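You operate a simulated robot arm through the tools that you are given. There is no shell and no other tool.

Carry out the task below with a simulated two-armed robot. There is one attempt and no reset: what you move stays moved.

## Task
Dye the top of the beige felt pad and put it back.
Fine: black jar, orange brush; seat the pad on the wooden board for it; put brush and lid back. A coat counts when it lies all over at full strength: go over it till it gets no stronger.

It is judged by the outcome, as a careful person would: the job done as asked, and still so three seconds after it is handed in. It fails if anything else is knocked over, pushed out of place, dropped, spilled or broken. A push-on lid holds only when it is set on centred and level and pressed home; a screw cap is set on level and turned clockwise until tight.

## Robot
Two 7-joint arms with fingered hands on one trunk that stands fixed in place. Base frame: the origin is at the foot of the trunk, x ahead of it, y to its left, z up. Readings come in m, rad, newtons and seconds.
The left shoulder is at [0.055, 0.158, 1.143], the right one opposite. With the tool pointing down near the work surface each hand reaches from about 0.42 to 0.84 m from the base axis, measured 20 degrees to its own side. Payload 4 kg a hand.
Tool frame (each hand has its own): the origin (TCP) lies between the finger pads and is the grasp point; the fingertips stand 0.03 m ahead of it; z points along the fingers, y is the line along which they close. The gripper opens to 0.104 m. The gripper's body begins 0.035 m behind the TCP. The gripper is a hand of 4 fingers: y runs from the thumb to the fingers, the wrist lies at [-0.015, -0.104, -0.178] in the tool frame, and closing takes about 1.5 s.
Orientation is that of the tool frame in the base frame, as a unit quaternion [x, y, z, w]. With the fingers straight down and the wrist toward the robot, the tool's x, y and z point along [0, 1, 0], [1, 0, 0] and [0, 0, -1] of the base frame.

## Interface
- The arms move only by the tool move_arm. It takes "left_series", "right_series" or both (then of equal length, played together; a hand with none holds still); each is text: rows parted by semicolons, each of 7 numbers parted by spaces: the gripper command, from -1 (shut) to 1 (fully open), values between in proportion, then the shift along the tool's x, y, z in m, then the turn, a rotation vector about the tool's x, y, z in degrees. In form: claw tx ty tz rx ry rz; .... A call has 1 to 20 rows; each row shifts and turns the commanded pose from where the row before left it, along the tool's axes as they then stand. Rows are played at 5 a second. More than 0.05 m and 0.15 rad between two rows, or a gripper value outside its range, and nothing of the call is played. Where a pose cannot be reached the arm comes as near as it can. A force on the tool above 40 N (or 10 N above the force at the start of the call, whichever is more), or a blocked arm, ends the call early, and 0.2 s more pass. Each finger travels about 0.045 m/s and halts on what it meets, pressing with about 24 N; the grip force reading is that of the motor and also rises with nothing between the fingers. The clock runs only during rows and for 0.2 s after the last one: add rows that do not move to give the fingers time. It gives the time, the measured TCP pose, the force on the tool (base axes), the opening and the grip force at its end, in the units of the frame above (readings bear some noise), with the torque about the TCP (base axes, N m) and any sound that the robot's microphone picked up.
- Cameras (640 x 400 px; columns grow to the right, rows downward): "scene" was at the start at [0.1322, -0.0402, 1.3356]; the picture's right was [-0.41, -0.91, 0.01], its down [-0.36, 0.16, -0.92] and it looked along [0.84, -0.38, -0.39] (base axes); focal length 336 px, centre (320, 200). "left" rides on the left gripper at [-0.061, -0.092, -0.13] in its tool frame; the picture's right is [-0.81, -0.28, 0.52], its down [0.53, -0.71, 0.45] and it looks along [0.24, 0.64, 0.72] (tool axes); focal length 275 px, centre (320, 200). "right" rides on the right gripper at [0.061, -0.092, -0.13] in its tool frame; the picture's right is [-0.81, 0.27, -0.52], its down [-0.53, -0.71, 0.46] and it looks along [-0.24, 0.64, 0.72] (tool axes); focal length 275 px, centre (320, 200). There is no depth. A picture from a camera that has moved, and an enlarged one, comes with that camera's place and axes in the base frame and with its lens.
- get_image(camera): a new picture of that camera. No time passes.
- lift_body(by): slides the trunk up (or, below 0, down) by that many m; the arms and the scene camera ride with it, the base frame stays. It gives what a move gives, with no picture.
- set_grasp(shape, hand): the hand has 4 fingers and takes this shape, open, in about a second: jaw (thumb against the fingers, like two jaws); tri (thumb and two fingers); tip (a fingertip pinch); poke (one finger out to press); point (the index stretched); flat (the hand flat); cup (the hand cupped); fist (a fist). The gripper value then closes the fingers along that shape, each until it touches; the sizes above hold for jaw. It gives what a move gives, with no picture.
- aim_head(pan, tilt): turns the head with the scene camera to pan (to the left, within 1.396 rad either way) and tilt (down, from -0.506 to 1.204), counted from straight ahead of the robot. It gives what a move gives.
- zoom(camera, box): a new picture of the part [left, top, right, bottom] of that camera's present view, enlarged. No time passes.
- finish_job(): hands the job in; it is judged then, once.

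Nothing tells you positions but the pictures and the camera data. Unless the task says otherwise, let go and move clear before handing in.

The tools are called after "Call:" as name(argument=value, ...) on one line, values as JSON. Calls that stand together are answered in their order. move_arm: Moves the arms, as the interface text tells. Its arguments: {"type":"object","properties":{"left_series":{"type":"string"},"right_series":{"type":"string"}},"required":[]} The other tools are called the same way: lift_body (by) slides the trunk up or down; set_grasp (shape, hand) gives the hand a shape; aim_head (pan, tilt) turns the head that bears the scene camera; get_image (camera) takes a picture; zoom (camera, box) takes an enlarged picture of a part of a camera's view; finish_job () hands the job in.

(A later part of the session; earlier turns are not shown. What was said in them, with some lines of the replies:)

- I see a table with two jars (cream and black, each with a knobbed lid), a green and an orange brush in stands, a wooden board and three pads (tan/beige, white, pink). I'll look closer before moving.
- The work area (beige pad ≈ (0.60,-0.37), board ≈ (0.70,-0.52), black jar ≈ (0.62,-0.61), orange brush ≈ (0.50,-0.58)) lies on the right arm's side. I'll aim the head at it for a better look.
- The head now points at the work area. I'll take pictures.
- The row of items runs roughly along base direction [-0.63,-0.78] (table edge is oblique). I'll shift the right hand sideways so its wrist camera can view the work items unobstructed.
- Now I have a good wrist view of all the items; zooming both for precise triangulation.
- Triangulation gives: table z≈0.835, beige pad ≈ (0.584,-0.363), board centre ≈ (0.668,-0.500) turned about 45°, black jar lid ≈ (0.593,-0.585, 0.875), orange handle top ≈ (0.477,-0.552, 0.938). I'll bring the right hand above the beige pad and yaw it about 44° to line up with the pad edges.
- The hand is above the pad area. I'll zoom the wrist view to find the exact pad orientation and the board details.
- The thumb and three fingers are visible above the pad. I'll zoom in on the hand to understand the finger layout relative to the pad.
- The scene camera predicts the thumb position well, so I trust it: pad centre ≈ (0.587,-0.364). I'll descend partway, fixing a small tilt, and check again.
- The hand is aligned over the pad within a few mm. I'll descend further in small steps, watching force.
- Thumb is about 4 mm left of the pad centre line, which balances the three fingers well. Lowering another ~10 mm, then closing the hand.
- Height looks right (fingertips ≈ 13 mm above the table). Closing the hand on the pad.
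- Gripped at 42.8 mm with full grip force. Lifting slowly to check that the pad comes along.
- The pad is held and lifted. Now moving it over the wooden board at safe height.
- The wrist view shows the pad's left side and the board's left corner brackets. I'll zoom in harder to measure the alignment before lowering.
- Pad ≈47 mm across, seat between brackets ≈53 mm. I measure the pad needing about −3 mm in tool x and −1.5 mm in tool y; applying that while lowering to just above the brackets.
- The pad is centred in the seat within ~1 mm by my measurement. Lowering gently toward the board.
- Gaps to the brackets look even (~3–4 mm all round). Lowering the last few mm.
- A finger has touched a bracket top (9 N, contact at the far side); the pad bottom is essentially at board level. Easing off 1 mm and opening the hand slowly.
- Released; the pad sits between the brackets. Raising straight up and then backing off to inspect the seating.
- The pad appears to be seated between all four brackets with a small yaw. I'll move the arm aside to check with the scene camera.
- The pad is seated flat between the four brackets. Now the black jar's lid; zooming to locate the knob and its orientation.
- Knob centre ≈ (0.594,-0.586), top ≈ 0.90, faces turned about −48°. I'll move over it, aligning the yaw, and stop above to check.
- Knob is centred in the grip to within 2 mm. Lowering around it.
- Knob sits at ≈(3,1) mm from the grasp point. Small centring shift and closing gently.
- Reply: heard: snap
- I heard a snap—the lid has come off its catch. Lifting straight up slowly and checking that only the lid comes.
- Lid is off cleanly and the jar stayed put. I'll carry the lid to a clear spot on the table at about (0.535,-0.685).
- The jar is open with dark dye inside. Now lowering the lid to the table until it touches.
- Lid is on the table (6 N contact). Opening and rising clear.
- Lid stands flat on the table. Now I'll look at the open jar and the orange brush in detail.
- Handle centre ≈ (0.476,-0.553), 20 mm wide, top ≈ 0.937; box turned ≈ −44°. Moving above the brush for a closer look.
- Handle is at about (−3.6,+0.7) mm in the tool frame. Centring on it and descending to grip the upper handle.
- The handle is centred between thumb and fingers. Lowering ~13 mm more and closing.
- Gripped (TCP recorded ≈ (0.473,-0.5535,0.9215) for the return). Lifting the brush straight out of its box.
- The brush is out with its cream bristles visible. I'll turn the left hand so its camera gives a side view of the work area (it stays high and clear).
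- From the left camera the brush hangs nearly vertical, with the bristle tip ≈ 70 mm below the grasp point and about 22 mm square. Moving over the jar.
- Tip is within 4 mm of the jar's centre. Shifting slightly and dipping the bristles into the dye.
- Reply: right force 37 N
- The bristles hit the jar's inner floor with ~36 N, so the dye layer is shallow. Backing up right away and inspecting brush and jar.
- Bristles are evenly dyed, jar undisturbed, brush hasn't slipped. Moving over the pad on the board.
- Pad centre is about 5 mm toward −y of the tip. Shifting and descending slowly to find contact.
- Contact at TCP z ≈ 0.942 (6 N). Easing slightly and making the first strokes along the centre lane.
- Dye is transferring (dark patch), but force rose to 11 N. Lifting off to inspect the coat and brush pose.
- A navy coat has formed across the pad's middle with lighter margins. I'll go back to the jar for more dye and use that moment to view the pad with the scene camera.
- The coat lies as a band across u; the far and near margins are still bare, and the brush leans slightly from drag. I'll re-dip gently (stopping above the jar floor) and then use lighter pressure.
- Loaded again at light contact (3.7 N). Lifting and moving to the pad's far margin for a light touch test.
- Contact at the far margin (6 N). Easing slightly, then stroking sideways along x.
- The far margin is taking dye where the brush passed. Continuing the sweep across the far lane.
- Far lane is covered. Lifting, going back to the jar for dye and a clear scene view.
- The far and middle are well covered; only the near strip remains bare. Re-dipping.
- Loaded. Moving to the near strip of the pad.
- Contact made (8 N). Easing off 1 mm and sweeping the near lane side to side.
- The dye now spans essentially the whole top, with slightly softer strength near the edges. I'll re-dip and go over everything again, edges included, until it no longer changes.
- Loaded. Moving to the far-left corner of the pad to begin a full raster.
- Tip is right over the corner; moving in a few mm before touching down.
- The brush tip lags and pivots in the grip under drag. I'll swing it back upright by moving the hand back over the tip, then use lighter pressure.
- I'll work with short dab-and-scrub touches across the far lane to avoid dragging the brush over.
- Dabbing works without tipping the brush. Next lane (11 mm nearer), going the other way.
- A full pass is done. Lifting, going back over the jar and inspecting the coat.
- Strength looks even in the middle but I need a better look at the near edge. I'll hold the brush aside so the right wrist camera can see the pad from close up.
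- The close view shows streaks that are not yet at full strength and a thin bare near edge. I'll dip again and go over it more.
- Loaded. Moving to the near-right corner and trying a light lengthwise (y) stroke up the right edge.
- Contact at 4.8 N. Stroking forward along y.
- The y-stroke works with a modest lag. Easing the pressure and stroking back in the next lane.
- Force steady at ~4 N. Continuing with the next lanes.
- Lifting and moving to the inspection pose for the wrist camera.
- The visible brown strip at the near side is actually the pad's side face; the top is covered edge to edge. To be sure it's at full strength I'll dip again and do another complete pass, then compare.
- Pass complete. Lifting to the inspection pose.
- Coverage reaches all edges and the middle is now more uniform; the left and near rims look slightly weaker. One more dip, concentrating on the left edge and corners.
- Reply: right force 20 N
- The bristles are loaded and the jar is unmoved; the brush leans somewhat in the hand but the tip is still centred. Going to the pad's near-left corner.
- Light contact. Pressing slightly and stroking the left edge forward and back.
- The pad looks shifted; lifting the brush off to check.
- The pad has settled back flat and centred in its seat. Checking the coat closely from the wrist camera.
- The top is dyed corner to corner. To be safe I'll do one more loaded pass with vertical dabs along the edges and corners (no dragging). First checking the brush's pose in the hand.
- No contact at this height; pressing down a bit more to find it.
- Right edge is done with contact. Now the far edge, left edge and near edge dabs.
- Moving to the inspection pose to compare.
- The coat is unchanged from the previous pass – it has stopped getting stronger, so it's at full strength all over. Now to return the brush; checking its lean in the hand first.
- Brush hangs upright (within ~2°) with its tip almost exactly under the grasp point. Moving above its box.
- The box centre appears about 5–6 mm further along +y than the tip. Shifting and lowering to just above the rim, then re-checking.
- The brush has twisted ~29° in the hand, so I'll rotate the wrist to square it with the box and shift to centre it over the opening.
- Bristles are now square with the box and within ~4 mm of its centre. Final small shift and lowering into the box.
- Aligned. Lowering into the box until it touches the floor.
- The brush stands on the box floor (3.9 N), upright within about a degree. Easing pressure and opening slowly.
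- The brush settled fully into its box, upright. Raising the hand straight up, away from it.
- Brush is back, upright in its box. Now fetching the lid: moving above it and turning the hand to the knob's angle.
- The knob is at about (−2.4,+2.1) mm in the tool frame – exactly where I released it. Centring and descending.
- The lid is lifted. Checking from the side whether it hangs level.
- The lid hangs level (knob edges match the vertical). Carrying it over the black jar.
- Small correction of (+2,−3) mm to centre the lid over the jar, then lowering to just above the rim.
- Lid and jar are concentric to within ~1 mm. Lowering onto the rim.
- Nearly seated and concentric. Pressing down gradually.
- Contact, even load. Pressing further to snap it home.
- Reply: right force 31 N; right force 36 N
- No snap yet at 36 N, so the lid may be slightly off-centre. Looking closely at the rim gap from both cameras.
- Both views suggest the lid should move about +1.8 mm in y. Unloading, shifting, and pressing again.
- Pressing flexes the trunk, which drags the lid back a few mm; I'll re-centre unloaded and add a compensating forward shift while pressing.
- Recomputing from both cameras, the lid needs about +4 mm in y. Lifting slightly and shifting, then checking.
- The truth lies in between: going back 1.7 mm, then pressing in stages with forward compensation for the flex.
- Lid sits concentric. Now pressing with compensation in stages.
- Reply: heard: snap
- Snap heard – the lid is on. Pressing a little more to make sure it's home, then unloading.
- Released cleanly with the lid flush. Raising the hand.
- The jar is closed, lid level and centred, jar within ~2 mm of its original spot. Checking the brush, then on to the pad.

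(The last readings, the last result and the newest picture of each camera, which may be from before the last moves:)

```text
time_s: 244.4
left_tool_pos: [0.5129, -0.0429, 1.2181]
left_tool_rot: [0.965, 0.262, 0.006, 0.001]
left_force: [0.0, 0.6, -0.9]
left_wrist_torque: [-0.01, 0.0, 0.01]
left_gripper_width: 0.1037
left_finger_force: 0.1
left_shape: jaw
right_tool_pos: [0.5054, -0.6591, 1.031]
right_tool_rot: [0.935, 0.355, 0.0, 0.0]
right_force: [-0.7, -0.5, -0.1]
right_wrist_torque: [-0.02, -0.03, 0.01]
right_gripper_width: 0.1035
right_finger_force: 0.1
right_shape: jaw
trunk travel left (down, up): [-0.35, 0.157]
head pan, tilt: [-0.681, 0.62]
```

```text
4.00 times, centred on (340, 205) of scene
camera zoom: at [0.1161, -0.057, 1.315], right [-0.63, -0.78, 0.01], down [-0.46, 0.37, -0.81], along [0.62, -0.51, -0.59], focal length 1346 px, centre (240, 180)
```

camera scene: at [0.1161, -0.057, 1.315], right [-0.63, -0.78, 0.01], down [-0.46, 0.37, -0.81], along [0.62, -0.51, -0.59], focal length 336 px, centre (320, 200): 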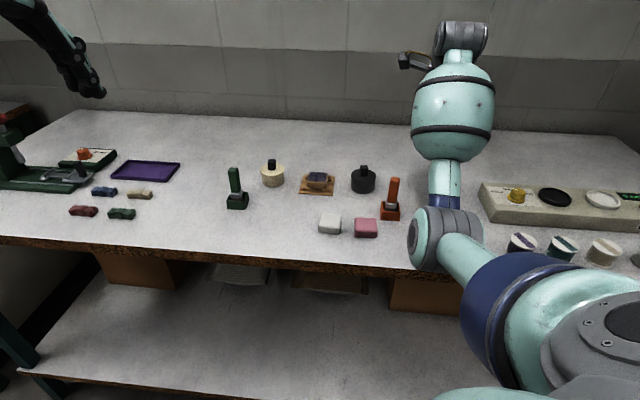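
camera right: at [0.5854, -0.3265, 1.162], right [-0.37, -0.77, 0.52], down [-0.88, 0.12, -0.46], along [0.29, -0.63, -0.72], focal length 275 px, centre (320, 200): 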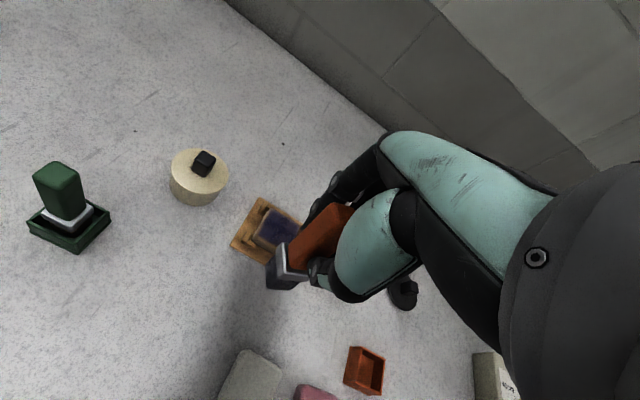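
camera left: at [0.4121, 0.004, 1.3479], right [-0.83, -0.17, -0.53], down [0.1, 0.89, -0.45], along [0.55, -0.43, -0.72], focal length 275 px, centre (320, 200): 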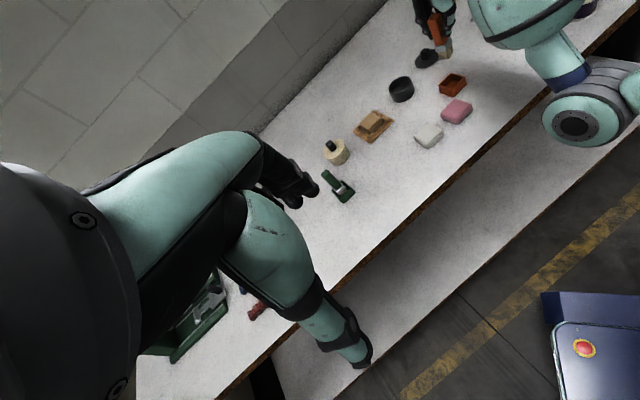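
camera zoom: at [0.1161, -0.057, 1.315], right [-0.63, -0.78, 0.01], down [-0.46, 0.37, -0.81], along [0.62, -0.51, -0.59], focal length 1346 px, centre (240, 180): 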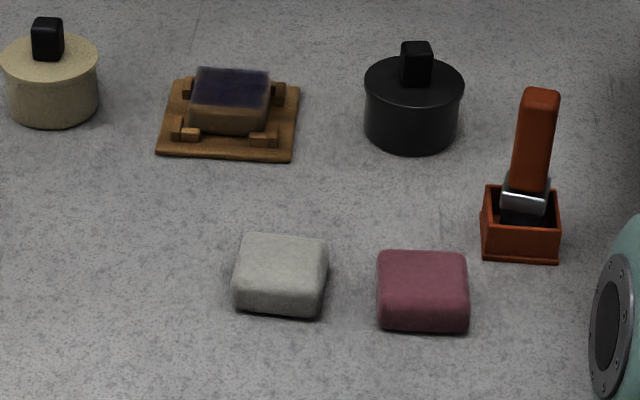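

Everything is in order: brush upright in its box, lid on. Now I'll return the dyed pad to its original place. Moving above it with the grip orientation used before.

Call:
move_arm(right_series="0.6 0.0453 -0.0019 0 0 0 0; 0.6 0.0453 -0.0019 0 0 0 0; 0.6 0.0453 -0.0019 0 0 0 0; 0.6 0.0453 -0.0019 0 0 0 0; 0.6 0.0453 -0.0018 0 0 0 0; 0.6 0 0 0.03 0 0 -4; 0.6 0 0 0.03 0 0 0; 0.6 0 0 0.02 0 0 0; 0.6 0 0 0 0 0 0; 0.6 0 0 0 0 0 0")

Call:
zoom(camera="right", box=[210, 190, 370, 310])

Call:
zoom(camera="left", box=[330, 60, 426, 150])

```text
time_s: 246.6
left_tool_pos: [0.5121, -0.0429, 1.2173]
left_tool_rot: [0.965, 0.263, 0.005, 0.001]
left_force: [-0.2, -0.1, -0.5]
left_wrist_torque: [0.02, -0.04, -0.02]
left_gripper_width: 0.1038
left_finger_force: 0.1
left_shape: jaw
right_tool_pos: [0.6688, -0.4986, 0.9495]
right_tool_rot: [0.922, 0.388, 0.0, 0.0]
right_force: [0.3, -0.5, -0.2]
right_wrist_torque: [-0.02, 0.02, -0.02]
right_gripper_width: 0.0833
right_finger_force: 0.0
right_shape: jaw
trunk travel left (down, up): [-0.35, 0.157]
head pan, tilt: [-0.681, 0.62]
```

```text
3.33 times, centred on (290, 250) of right
camera zoom: at [0.6463, -0.391, 1.0799], right [-0.37, -0.77, 0.52], down [-0.88, 0.12, -0.46], along [0.29, -0.63, -0.72], focal length 918 px, centre (420, 33)
```

zoom: 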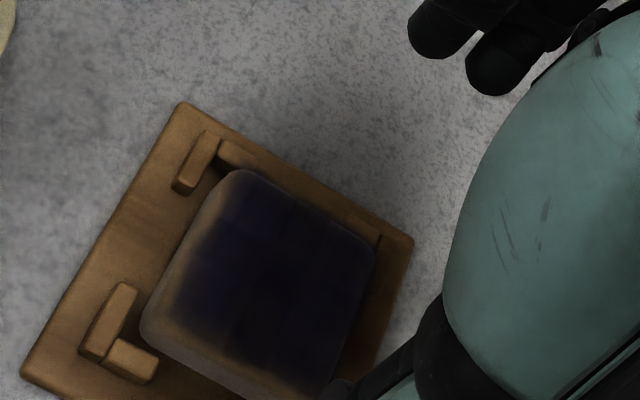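

```text
4.44 times, centred on (378, 105) of left
camera zoom: at [0.4122, 0.004, 1.3479], right [-0.83, -0.17, -0.53], down [0.1, 0.89, -0.45], along [0.55, -0.43, -0.72], focal length 1224 px, centre (62, 622)
```

zoom: 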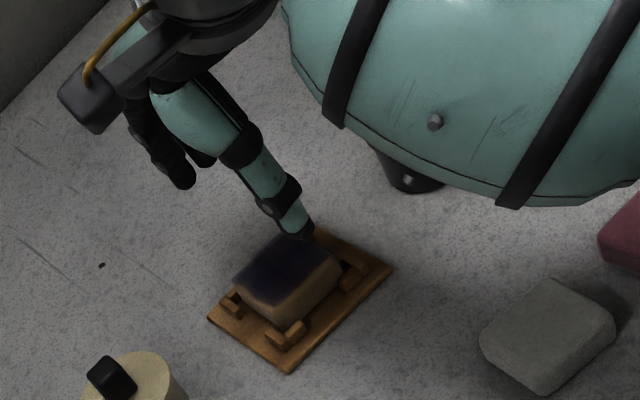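

The pad is centred under the grasp point to within 2 mm. Descending around it.

Call:
move_arm(right_series="0.6 0.001 0 0.02 0 0 0; 0.6 0 0 0.02 0 0 0; 0.6 0 0 0.015 0 0 0; 0.6 0 0 0.006 0 0 0; 0.6 0 0 0 0 0 0; 0.6 0 0 0 0 0 0")

Call:
zoom(camera="right", box=[220, 200, 348, 300])

Call:
zoom(camera="left", box=[350, 85, 398, 130])

```text
time_s: 248.0
left_tool_pos: [0.5123, -0.0428, 1.2166]
left_tool_rot: [0.965, 0.263, 0.006, 0.001]
left_force: [-1.1, -0.5, 0.1]
left_wrist_torque: [-0.03, 0.0, -0.02]
left_gripper_width: 0.1039
left_finger_force: 0.1
left_shape: jaw
right_tool_pos: [0.6698, -0.4995, 0.89]
right_tool_rot: [0.922, 0.387, 0.0, 0.0]
right_force: [-0.3, 0.3, -0.4]
right_wrist_torque: [0.0, 0.02, 0.01]
right_gripper_width: 0.0835
right_finger_force: 0.0
right_shape: jaw
trunk travel left (down, up): [-0.35, 0.157]
head pan, tilt: [-0.681, 0.62]
```

```text
4.00 times, centred on (284, 250) of right
camera zoom: at [0.6474, -0.3909, 1.0203], right [-0.37, -0.77, 0.52], down [-0.88, 0.12, -0.46], along [0.29, -0.63, -0.72], focal length 1101 px, centre (464, 0)
```

zoom: 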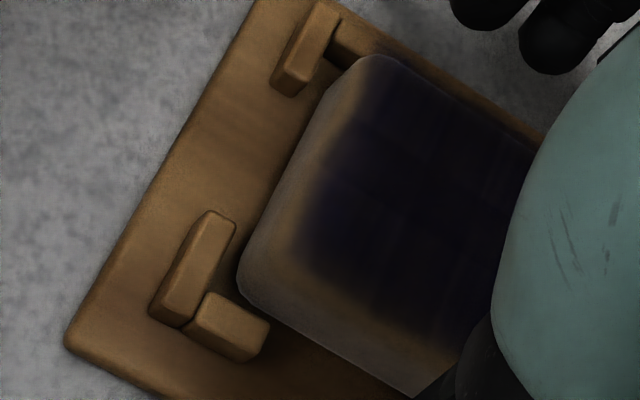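

```text
8.89 times, centred on (374, 108) of left
camera zoom: at [0.412, 0.0038, 1.348], right [-0.83, -0.17, -0.53], down [0.1, 0.89, -0.45], along [0.55, -0.43, -0.72], focal length 2447 px, centre (-160, 1022)
```

zoom: 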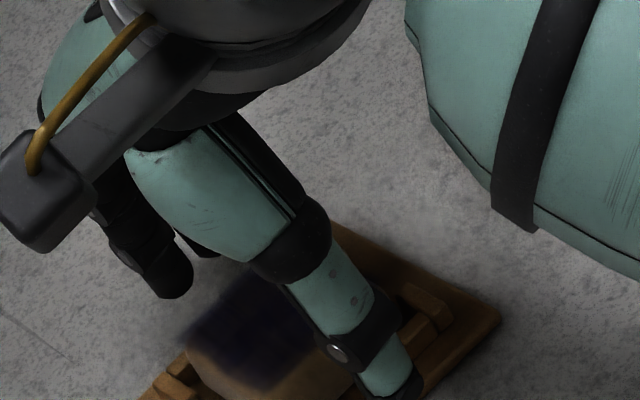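

The dye has set; the pad sits between thumb and fingers. Lowering a few mm more and closing on its sides.

Call:
move_arm(right_series="0.6 0 0 0.004 0 0 0; 0.6 0 0 0.002 0 0 0; 0.3 0 0 0 0 0 0; 0.1 0 0 0 0 0 0; -0.1 0 0 0 0 0 0; -0.3 0 0 0 0 0 0; -1 0 0 0 0 0 0; -1 0 0 0 0 0 0; -1 0 0 0 0 0 0; -1 0 0 0 0 0 0")

Call:
zoom(camera="right", box=[220, 190, 348, 290])

Call:
zoom(camera="left", box=[350, 85, 398, 130])

```text
time_s: 250.2
left_tool_pos: [0.5116, -0.0428, 1.2172]
left_tool_rot: [0.965, 0.263, 0.006, 0.002]
left_force: [0.2, -0.3, -0.3]
left_wrist_torque: [-0.02, -0.02, 0.01]
left_gripper_width: 0.1039
left_finger_force: 0.0
left_shape: jaw
right_tool_pos: [0.6697, -0.4991, 0.8818]
right_tool_rot: [0.922, 0.388, 0.0, 0.0]
right_force: [0.3, -0.7, -0.7]
right_wrist_torque: [-0.06, -0.02, 0.02]
right_gripper_width: 0.0426
right_finger_force: 24.6
right_shape: jaw
trunk travel left (down, up): [-0.35, 0.157]
head pan, tilt: [-0.681, 0.62]
```

```text
4.00 times, centred on (284, 240) of right
camera zoom: at [0.648, -0.3906, 1.013], right [-0.37, -0.77, 0.52], down [-0.88, 0.12, -0.46], along [0.29, -0.63, -0.72], focal length 1101 px, centre (464, 40)
```

zoom: 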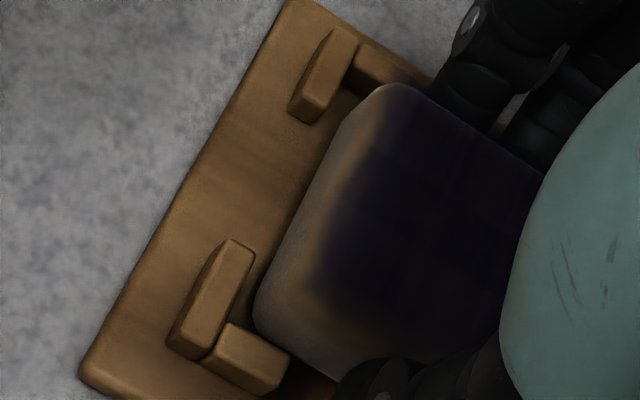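

```text
8.89 times, centred on (374, 108) of left
camera zoom: at [0.4121, 0.0037, 1.3479], right [-0.83, -0.17, -0.53], down [0.1, 0.89, -0.45], along [0.55, -0.43, -0.72], focal length 2447 px, centre (-160, 1022)
```

zoom: 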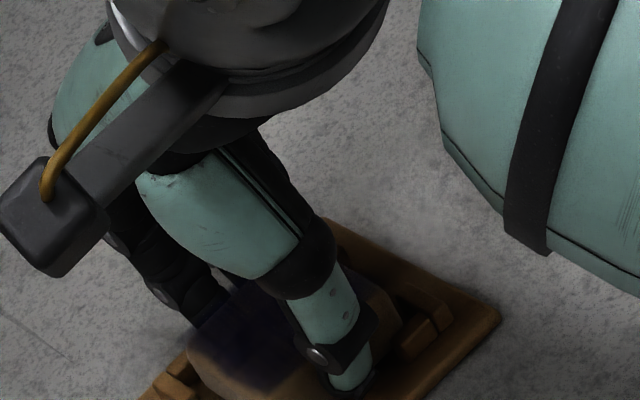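

Gripped at the same 42.6 mm as before. Lifting it straight up off the board.

Call:
move_arm(right_series="-1 0 0 -0.005 0 0 0; -1 0 0 -0.01 0 0 0; -1 0 0 -0.015 0 0 0; -1 0 0 -0.02 0 0 0; -1 0 0 -0.015 0 0 0; -1 0 0 0 0 0 0; -1 0 0 0 0 0 0")

Call:
zoom(camera="right", box=[210, 190, 370, 310])

Call:
zoom(camera="left", box=[330, 60, 426, 150])

```text
time_s: 251.8
left_tool_pos: [0.5127, -0.0424, 1.2182]
left_tool_rot: [0.965, 0.263, 0.006, 0.001]
left_force: [-0.4, -0.3, -0.2]
left_wrist_torque: [-0.01, -0.04, 0.03]
left_gripper_width: 0.1039
left_finger_force: 0.0
left_shape: jaw
right_tool_pos: [0.671, -0.4996, 0.9478]
right_tool_rot: [0.922, 0.388, 0.0, 0.0]
right_force: [0.6, -0.1, -0.5]
right_wrist_torque: [-0.04, 0.05, -0.03]
right_gripper_width: 0.0426
right_finger_force: 23.7
right_shape: jaw
trunk travel left (down, up): [-0.35, 0.157]
head pan, tilt: [-0.681, 0.62]
```

```text
3.33 times, centred on (290, 250) of right
camera zoom: at [0.6493, -0.3908, 1.0789], right [-0.37, -0.77, 0.52], down [-0.88, 0.12, -0.46], along [0.29, -0.63, -0.72], focal length 918 px, centre (420, 33)
```

zoom: 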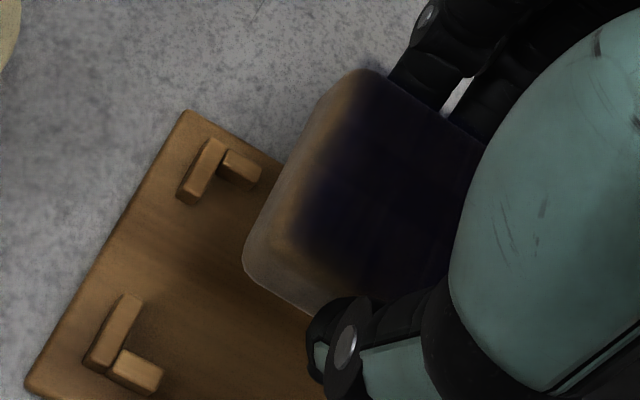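

```text
4.44 times, centred on (378, 105) of left
camera zoom: at [0.4121, 0.0039, 1.3479], right [-0.83, -0.17, -0.53], down [0.1, 0.89, -0.45], along [0.55, -0.43, -0.72], focal length 1224 px, centre (62, 622)
```

zoom: 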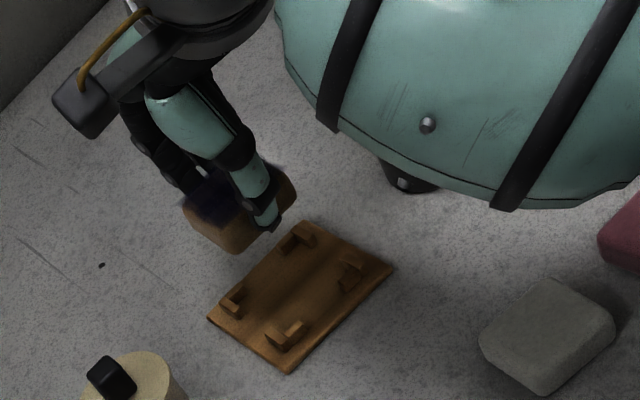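

The pad is up, the board stayed put. Carrying the pad back along the reverse path to above its original spot.

Call:
move_arm(right_series="-1 0.0098 -0.0387 0 0 0 0; -1 0.0098 -0.0387 0 0 0 0; -1 0.0098 -0.0386 0 0 0 0; -1 0.0099 -0.0386 0 0 0 0; -1 0 0 0.02 0 0 0; -1 0 0 0.02 0 0 0; -1 0 0 0 0 0 0; -1 0 0 0 0 0 0")

Call:
zoom(camera="scene", box=[260, 180, 340, 240])

Call:
get_image(camera="left")

```text
time_s: 253.6
left_tool_pos: [0.5131, -0.043, 1.2184]
left_tool_rot: [0.965, 0.263, 0.006, 0.002]
left_force: [0.0, 0.6, 0.8]
left_wrist_torque: [-0.01, 0.02, 0.02]
left_gripper_width: 0.1041
left_finger_force: 0.1
left_shape: jaw
right_tool_pos: [0.5868, -0.3631, 0.9073]
right_tool_rot: [0.922, 0.387, 0.0, 0.0]
right_force: [0.2, 0.4, 0.2]
right_wrist_torque: [0.01, -0.03, -0.01]
right_gripper_width: 0.0426
right_finger_force: 24.0
right_shape: jaw
trunk travel left (down, up): [-0.35, 0.157]
head pan, tilt: [-0.681, 0.62]
```

```text
6.67 times, centred on (300, 210) of scene
camera zoom: at [0.1163, -0.0571, 1.315], right [-0.63, -0.78, 0.01], down [-0.46, 0.37, -0.81], along [0.62, -0.51, -0.59], focal length 2243 px, centre (453, 133)
```

zoom: 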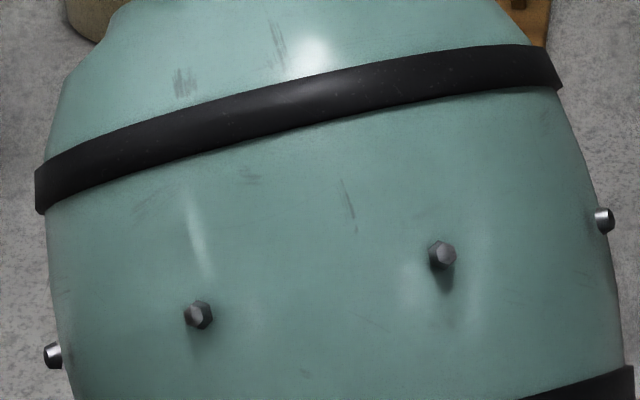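

```text
taken
camera left: at [0.4122, 0.0036, 1.3479], right [-0.83, -0.17, -0.53], down [0.1, 0.89, -0.45], along [0.55, -0.43, -0.72], focal length 275 px, centre (320, 200)
```

left: 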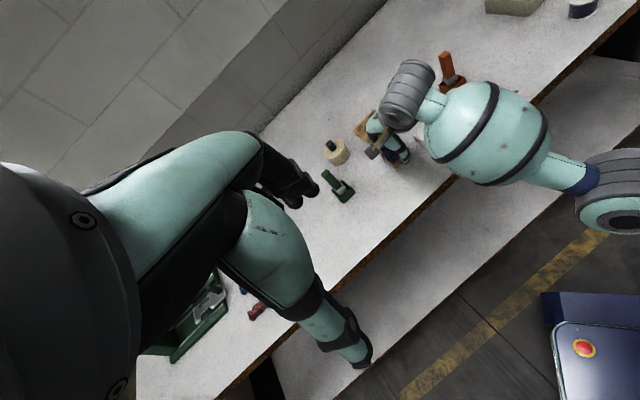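

Call:
get_image(camera="scene")

Call:
get_image(camera="right")

Call:
zoom(camera="left", box=[340, 60, 500, 200])

```text
taken
camera scene: at [0.1163, -0.0571, 1.315], right [-0.63, -0.78, 0.01], down [-0.46, 0.37, -0.81], along [0.62, -0.51, -0.59], focal length 336 px, centre (320, 200)
```

scene: 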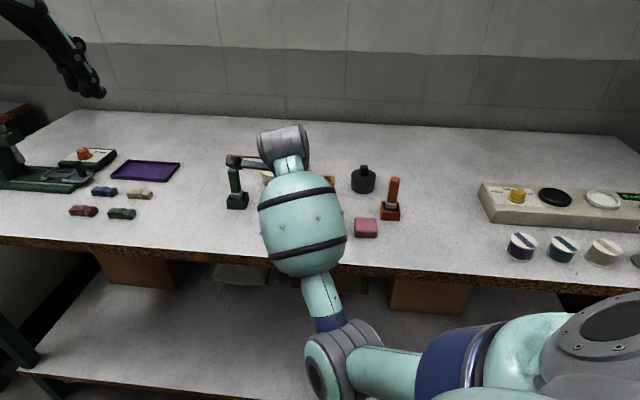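

```text
taken
camera right: at [0.5654, -0.2538, 1.0375], right [-0.37, -0.77, 0.52], down [-0.88, 0.12, -0.46], along [0.29, -0.62, -0.73], focal length 275 px, centre (320, 200)
```

right: 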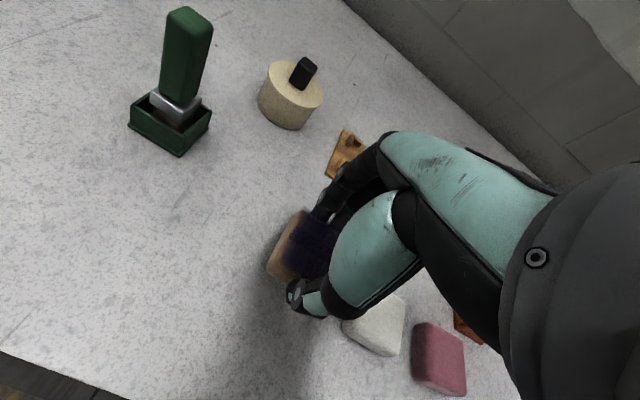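

```text
2.86 times, centred on (420, 130) of left
camera zoom: at [0.4122, 0.0036, 1.3479], right [-0.83, -0.17, -0.53], down [0.1, 0.89, -0.45], along [0.55, -0.43, -0.72], focal length 786 px, centre (34, 400)
```

zoom: 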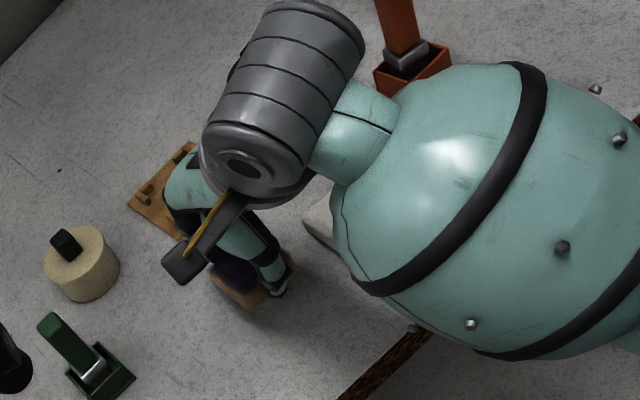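

The arm posture is different but clear of everything (elbow is off the table side, well above). Lowering the pad to the table at its original spot.

Call:
move_arm(right_series="-1 0.0007 0.0007 0.01 0 0 0; -1 0 0 0.01 0 0 0; -1 0 0 0.007 0 0 0; -1 0 0 0.003 0 0 0; -1 0 0 0 0 0 0; -1 0 0 0 0 0 0")

Call:
zoom(camera="right", box=[210, 190, 370, 310])

```text
time_s: 255.0
left_tool_pos: [0.5121, -0.0436, 1.2181]
left_tool_rot: [0.965, 0.263, 0.006, 0.002]
left_force: [-0.2, 0.0, 1.0]
left_wrist_torque: [0.02, 0.0, -0.03]
left_gripper_width: 0.1039
left_finger_force: 0.2
left_shape: jaw
right_tool_pos: [0.5895, -0.3622, 0.8771]
right_tool_rot: [0.922, 0.388, 0.0, -0.001]
right_force: [-0.1, 0.2, 0.8]
right_wrist_torque: [0.02, -0.01, 0.0]
right_gripper_width: 0.0424
right_finger_force: 23.3
right_shape: jaw
trunk travel left (down, up): [-0.35, 0.157]
head pan, tilt: [-0.681, 0.62]
```

```text
3.33 times, centred on (290, 250) of right
camera zoom: at [0.5681, -0.2543, 1.008], right [-0.37, -0.77, 0.52], down [-0.88, 0.12, -0.46], along [0.29, -0.63, -0.72], focal length 918 px, centre (420, 33)
```

zoom: 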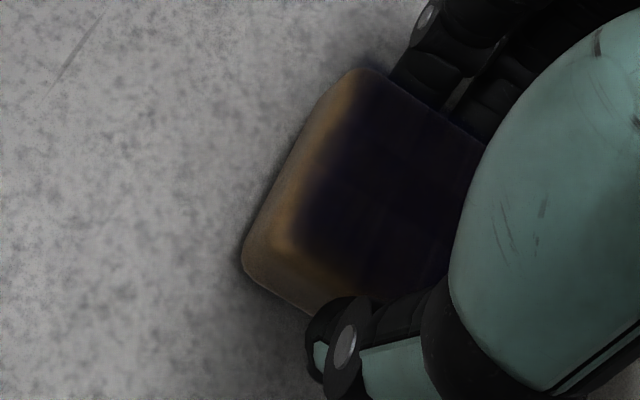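

Call:
move_arm(right_series="-1 0 0 0.0015 0 0 0; -1 0 0 0 0 0 0; -1 0 0 0.0015 0 0 0; -1 0 0 0 0 0 0; -1 0 0 0 0 0 0")

```text
time_s: 256.2
left_tool_pos: [0.5122, -0.0435, 1.2177]
left_tool_rot: [0.965, 0.263, 0.006, 0.001]
left_force: [0.1, 0.4, 0.6]
left_wrist_torque: [0.03, 0.0, 0.01]
left_gripper_width: 0.1039
left_finger_force: 0.1
left_shape: jaw
right_tool_pos: [0.5896, -0.3626, 0.8767]
right_tool_rot: [0.922, 0.388, 0.001, 0.001]
right_force: [3.5, -1.1, 12.5]
right_wrist_torque: [-0.08, -0.09, 0.03]
right_gripper_width: 0.0429
right_finger_force: 24.0
right_shape: jaw
trunk travel left (down, up): [-0.35, 0.157]
head pan, tilt: [-0.681, 0.62]
```

The pad is on the table (12 N). Relieving the pressure and opening slowly.

Call:
move_arm(right_series="-1 0 0 -0.0015 0 0 0; -1 0 0 -0.001 0 0 0; -0.6 0 0 0 0 0 0; -0.3 0 0 0 0 0 0; -0.1 0 0 0 0 0 0; 0.1 0 0 0 0 0 0; 0.3 0 0 0 0 0 0; 0.5 0 0 0 0 0 0; 0.6 0 0 0 0 0 0; 0.6 0 0 0 0 0 0; 0.6 0 0 0 0 0 0")

Call:
zoom(camera="right", box=[210, 190, 370, 310])

```text
time_s: 258.6
left_tool_pos: [0.5124, -0.0429, 1.2167]
left_tool_rot: [0.965, 0.263, 0.006, 0.001]
left_force: [0.3, 0.3, 0.3]
left_wrist_torque: [0.0, 0.0, 0.01]
left_gripper_width: 0.1037
left_finger_force: 0.1
left_shape: jaw
right_tool_pos: [0.5891, -0.3638, 0.8774]
right_tool_rot: [0.922, 0.388, 0.001, -0.001]
right_force: [0.4, 0.1, 0.5]
right_wrist_torque: [-0.02, -0.03, 0.01]
right_gripper_width: 0.0828
right_finger_force: 0.1
right_shape: jaw
trunk travel left (down, up): [-0.35, 0.157]
head pan, tilt: [-0.681, 0.62]
```

```text
3.33 times, centred on (290, 250) of right
camera zoom: at [0.5672, -0.2547, 1.0076], right [-0.37, -0.77, 0.52], down [-0.88, 0.12, -0.46], along [0.29, -0.63, -0.72], focal length 918 px, centre (420, 33)
```

zoom: 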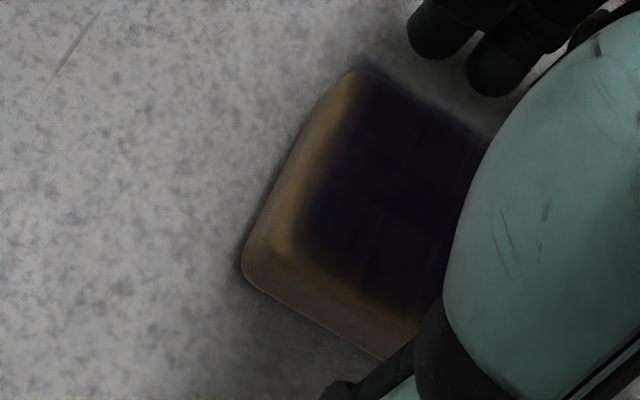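

Released. Raising straight up and moving the arm away to compare with the original picture.

Call:
move_arm(right_series="0.6 0 0 -0.01 0 0 0; 0.6 0 0 -0.025 0 0 0; 0.6 0 0 -0.035 0 0 0; 0.8 0 0 -0.045 0 0 0; 1 0 0 -0.045 0 0 0; 1 -0.03 0 -0.03 0 0 0; 1 -0.045 0 0 0 0 0; 1 -0.045 0 0 0 0 0; 1 -0.045 0 0 0 0 0; 1 -0.045 0 0 0 0 0; 1 -0.045 0 0 0 0 0; 1 0 0 0 0 0 0; 1 0 0 0 0 0 0")

Call:
get_image(camera="scene")

Call:
zoom(camera="scene", box=[260, 155, 420, 255])

Call:
zoom(camera="scene", box=[260, 195, 340, 245])

```text
time_s: 261.4
left_tool_pos: [0.5128, -0.0431, 1.2176]
left_tool_rot: [0.965, 0.262, 0.007, 0.001]
left_force: [-0.3, 0.5, -0.2]
left_wrist_torque: [0.01, -0.03, -0.05]
left_gripper_width: 0.104
left_finger_force: 0.1
left_shape: jaw
right_tool_pos: [0.4103, -0.546, 1.0661]
right_tool_rot: [0.922, 0.387, 0.0, 0.0]
right_force: [-0.4, -0.6, 0.2]
right_wrist_torque: [0.03, -0.01, -0.01]
right_gripper_width: 0.1037
right_finger_force: 0.0
right_shape: jaw
trunk travel left (down, up): [-0.35, 0.157]
head pan, tilt: [-0.681, 0.62]
```

```text
taken
camera scene: at [0.1161, -0.0572, 1.315], right [-0.63, -0.78, 0.01], down [-0.46, 0.37, -0.81], along [0.62, -0.51, -0.59], focal length 336 px, centre (320, 200)
```

scene: 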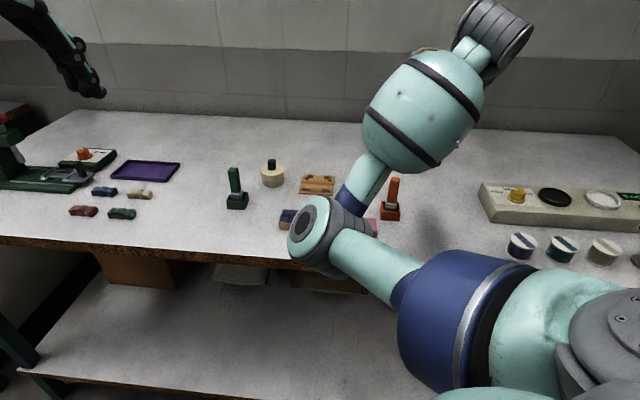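

```text
4.00 times, centred on (340, 205) of scene
camera zoom: at [0.1161, -0.0572, 1.315], right [-0.63, -0.78, 0.01], down [-0.46, 0.37, -0.81], along [0.62, -0.51, -0.59], focal length 1346 px, centre (240, 180)
```

zoom: 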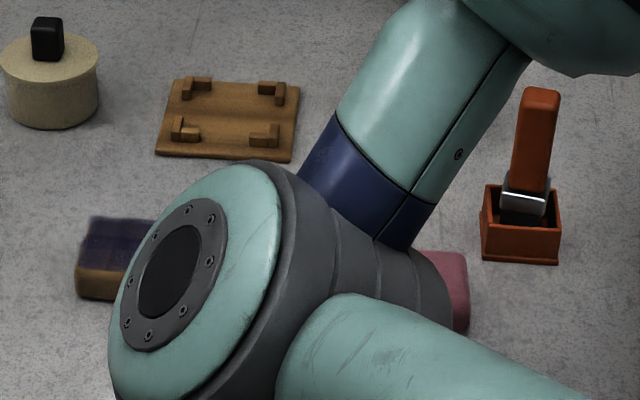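

```text
8.00 times, centred on (300, 220) of scene
camera zoom: at [0.1161, -0.0572, 1.315], right [-0.63, -0.78, 0.01], down [-0.46, 0.37, -0.81], along [0.62, -0.51, -0.59], focal length 2692 px, centre (480, 40)
```

zoom: 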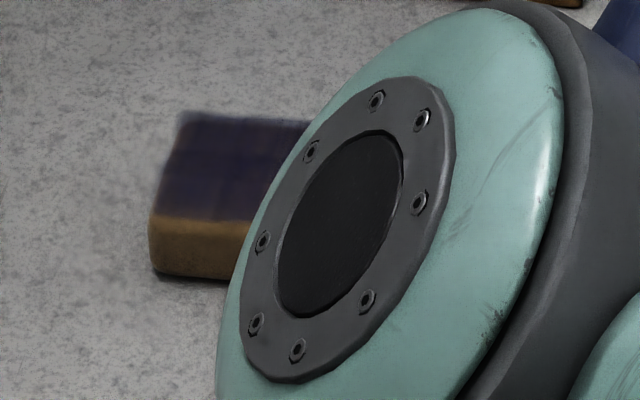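

The elbow blocks the view; moving the arm further aside toward its starting area.

Call:
move_arm(right_series="1 -0.03 0 -0.025 0 0 0; 1 -0.035 0 -0.025 0 0 0; 1 -0.035 0 -0.025 0 0 0; 1 -0.03 0 -0.025 0 0 0; 1 0 0 0 0 0 -7; 1 0 0 0 0 0 -7; 1 0 0 0 0 0 -7; 1 0 0 0 0 0 -7; 1 0 0 0 0 0 -7; 1 0 0 0 0 0 -7; 1 0 0 0 0 0 0; 1 0 0 0 0 0 0")

Call:
get_image(camera="scene")

Call:
zoom(camera="scene", box=[260, 155, 420, 255])

```text
time_s: 264.0
left_tool_pos: [0.5124, -0.0434, 1.2177]
left_tool_rot: [0.965, 0.263, 0.006, 0.0]
left_force: [-1.0, 0.0, -1.4]
left_wrist_torque: [0.03, 0.03, 0.02]
left_gripper_width: 0.104
left_finger_force: 0.1
left_shape: jaw
right_tool_pos: [0.3161, -0.6371, 1.1669]
right_tool_rot: [0.722, 0.692, 0.0, 0.0]
right_force: [-0.7, -0.6, 1.0]
right_wrist_torque: [-0.03, 0.02, -0.03]
right_gripper_width: 0.1037
right_finger_force: 0.2
right_shape: jaw
trunk travel left (down, up): [-0.35, 0.157]
head pan, tilt: [-0.681, 0.62]
```

```text
taken
camera scene: at [0.116, -0.057, 1.315], right [-0.63, -0.78, 0.01], down [-0.46, 0.37, -0.81], along [0.62, -0.51, -0.59], focal length 336 px, centre (320, 200)
```

scene: 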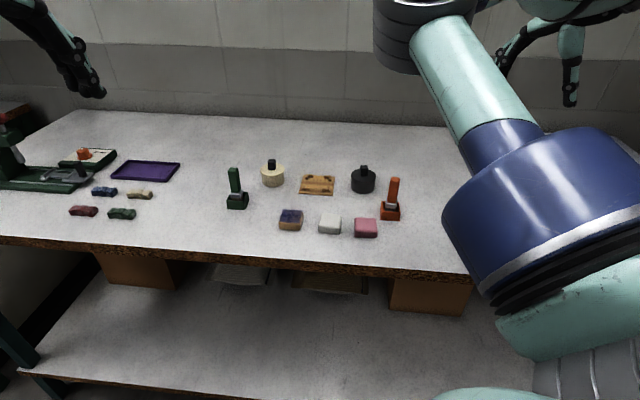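

```text
4.00 times, centred on (340, 205) of scene
camera zoom: at [0.116, -0.057, 1.315], right [-0.63, -0.78, 0.01], down [-0.46, 0.37, -0.81], along [0.62, -0.51, -0.59], focal length 1346 px, centre (240, 180)
```

zoom: 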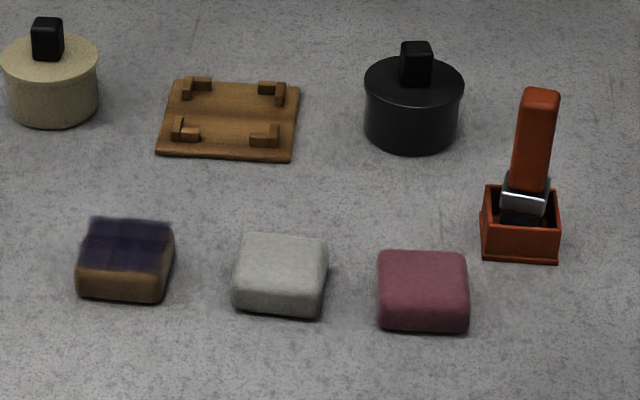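

The pad is back exactly where it was, and the other items match their original positions. One last close look at the coat.

Call:
zoom(camera="scene", box=[272, 204, 308, 234])

Call:
zoom(camera="scene", box=[340, 155, 420, 225])

Call:
get_image(camera="right")

Call:
zoom(camera="left", box=[376, 120, 456, 170])

```text
13.33 times, centred on (290, 219) of scene
camera zoom: at [0.116, -0.057, 1.315], right [-0.63, -0.78, 0.01], down [-0.46, 0.37, -0.81], along [0.62, -0.51, -0.59], focal length 4486 px, centre (720, -53)
```

zoom: 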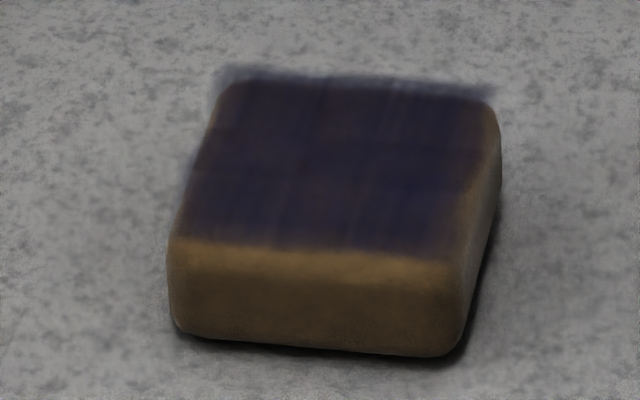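

```text
5.71 times, centred on (380, 190) of scene
camera zoom: at [0.116, -0.057, 1.315], right [-0.63, -0.78, 0.01], down [-0.46, 0.37, -0.81], along [0.62, -0.51, -0.59], focal length 1923 px, centre (-23, 257)
```

zoom: 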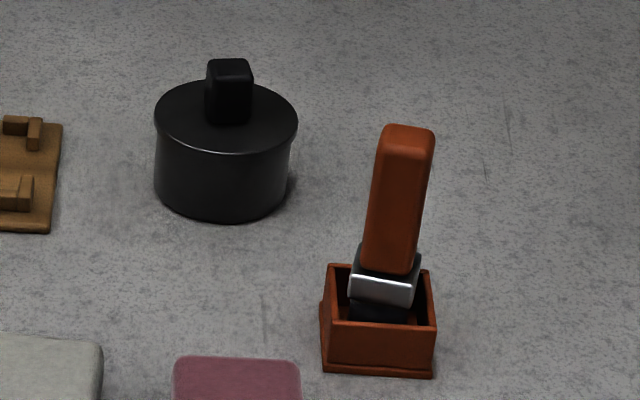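

```text
taken
camera right: at [0.2288, -0.5716, 1.2977], right [0.24, -0.82, 0.52], down [-0.73, -0.5, -0.46], along [0.63, -0.27, -0.72], focal length 275 px, centre (320, 200)
```

right: 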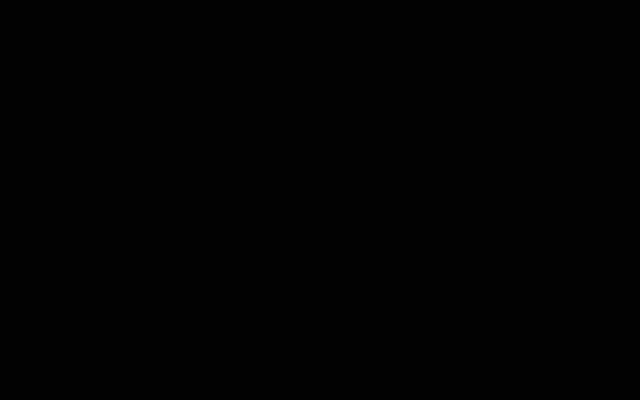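

```text
8.00 times, centred on (416, 145) of left
camera zoom: at [0.412, 0.0037, 1.3479], right [-0.83, -0.17, -0.53], down [0.1, 0.89, -0.45], along [0.55, -0.43, -0.72], focal length 2202 px, centre (-448, 640)
```

zoom: 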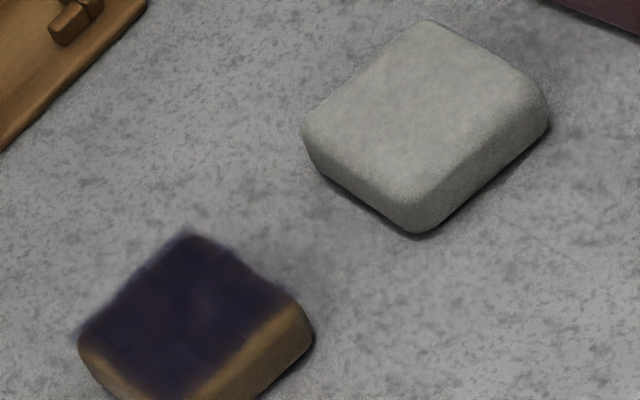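

Everything is in place: pad dyed and back on its spot, lid pressed on, brush upright in its box, board untouched. I'll shift the right arm a little to a relaxed, clear pose and let things settle before handing in.

Call:
move_arm(right_series="1 0 0.03 -0.01 0 0 0; 1 0 0.03 -0.01 0 0 0; 1 0 0 0 0 0 0; 1 0 0 0 0 0 0; 1 0 0 0 0 0 0; 1 0 0 0 0 0 0; 1 0 0 0 0 0 0; 1 0 0 0 0 0 0")

Call:
get_image(camera="scene")

Call:
zoom(camera="scene", box=[220, 150, 430, 250])

Call:
get_image(camera="right")

```text
time_s: 265.8
left_tool_pos: [0.5124, -0.0429, 1.218]
left_tool_rot: [0.965, 0.263, 0.006, 0.001]
left_force: [0.2, -0.1, 0.1]
left_wrist_torque: [-0.01, 0.03, 0.0]
left_gripper_width: 0.1038
left_finger_force: 0.2
left_shape: jaw
right_tool_pos: [0.379, -0.6394, 1.1874]
right_tool_rot: [0.722, 0.692, 0.0, 0.001]
right_force: [0.4, -0.2, 0.9]
right_wrist_torque: [-0.01, -0.03, 0.0]
right_gripper_width: 0.1039
right_finger_force: 0.0
right_shape: jaw
trunk travel left (down, up): [-0.35, 0.157]
head pan, tilt: [-0.681, 0.62]
```

```text
taken
camera scene: at [0.1162, -0.057, 1.315], right [-0.63, -0.78, 0.01], down [-0.46, 0.37, -0.81], along [0.62, -0.51, -0.59], focal length 336 px, centre (320, 200)
```

scene: 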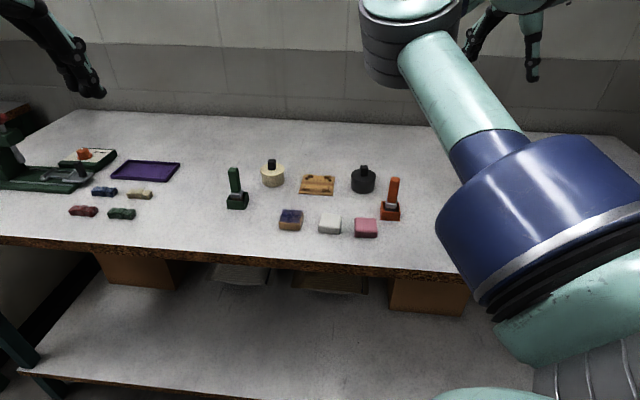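

```text
3.05 times, centred on (325, 200) of scene
camera zoom: at [0.1162, -0.057, 1.315], right [-0.63, -0.78, 0.01], down [-0.46, 0.37, -0.81], along [0.62, -0.51, -0.59], focal length 1026 px, centre (305, 200)
```

zoom: 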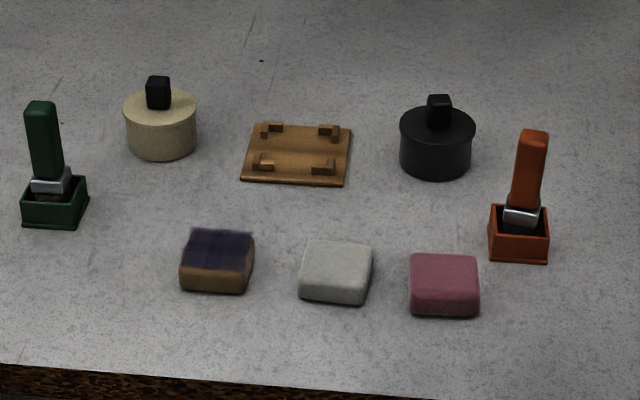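

```text
taken
camera right: at [0.29, -0.5739, 1.318], right [0.24, -0.82, 0.52], down [-0.74, -0.5, -0.46], along [0.63, -0.27, -0.72], focal length 275 px, centre (320, 200)
```

right: 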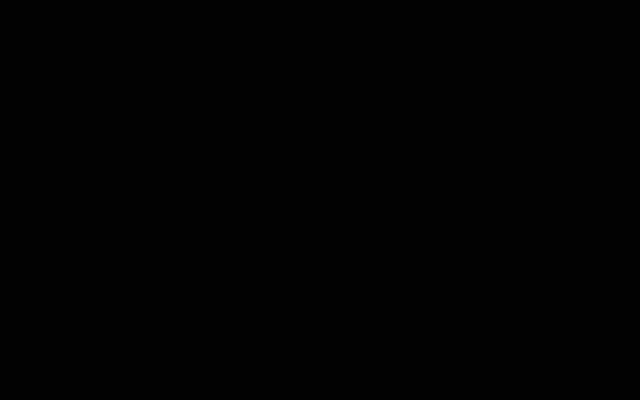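

All is stable: the dyed pad is back on its original spot, the black jar is closed, the orange brush is in its box, and both hands are clear. Handing in.

Call:
finish_job()

```text
The job is handed in.
```

The job is handed in. The beige pad is dyed on top and back on its original spot, judged by matching the camera pictures from before and after.

- **Pad and coat:** I seated the pad on the wooden board and dyed it with the orange brush from the black jar. I dipped the brush eight times and kept going until the close-up pictures stopped changing. The coat reaches all the edges. The middle shows a faint mottled pattern that did not change with further passes, so I took it as full strength.
- **Black jar:** The lid is back on, level and centred, and I heard it snap home. The jar ended up about 2 mm from where it started.
- **Orange brush:** It is upright in its box.
- **Other items:** The board, the other two pads, the green brush and the cream jar look undisturbed in the last pictures. Both hands are clear of the table.

"Put it back" could have meant leaving the pad on the board. I took it to mean its original place in the row, so that is where I put it.

During the dips the brush pressed the jar's inner floor harder than intended twice, at about 36 N and 20 N. The pad also briefly tilted under the brush once and settled back into its seat. I saw no spill or damage from either.
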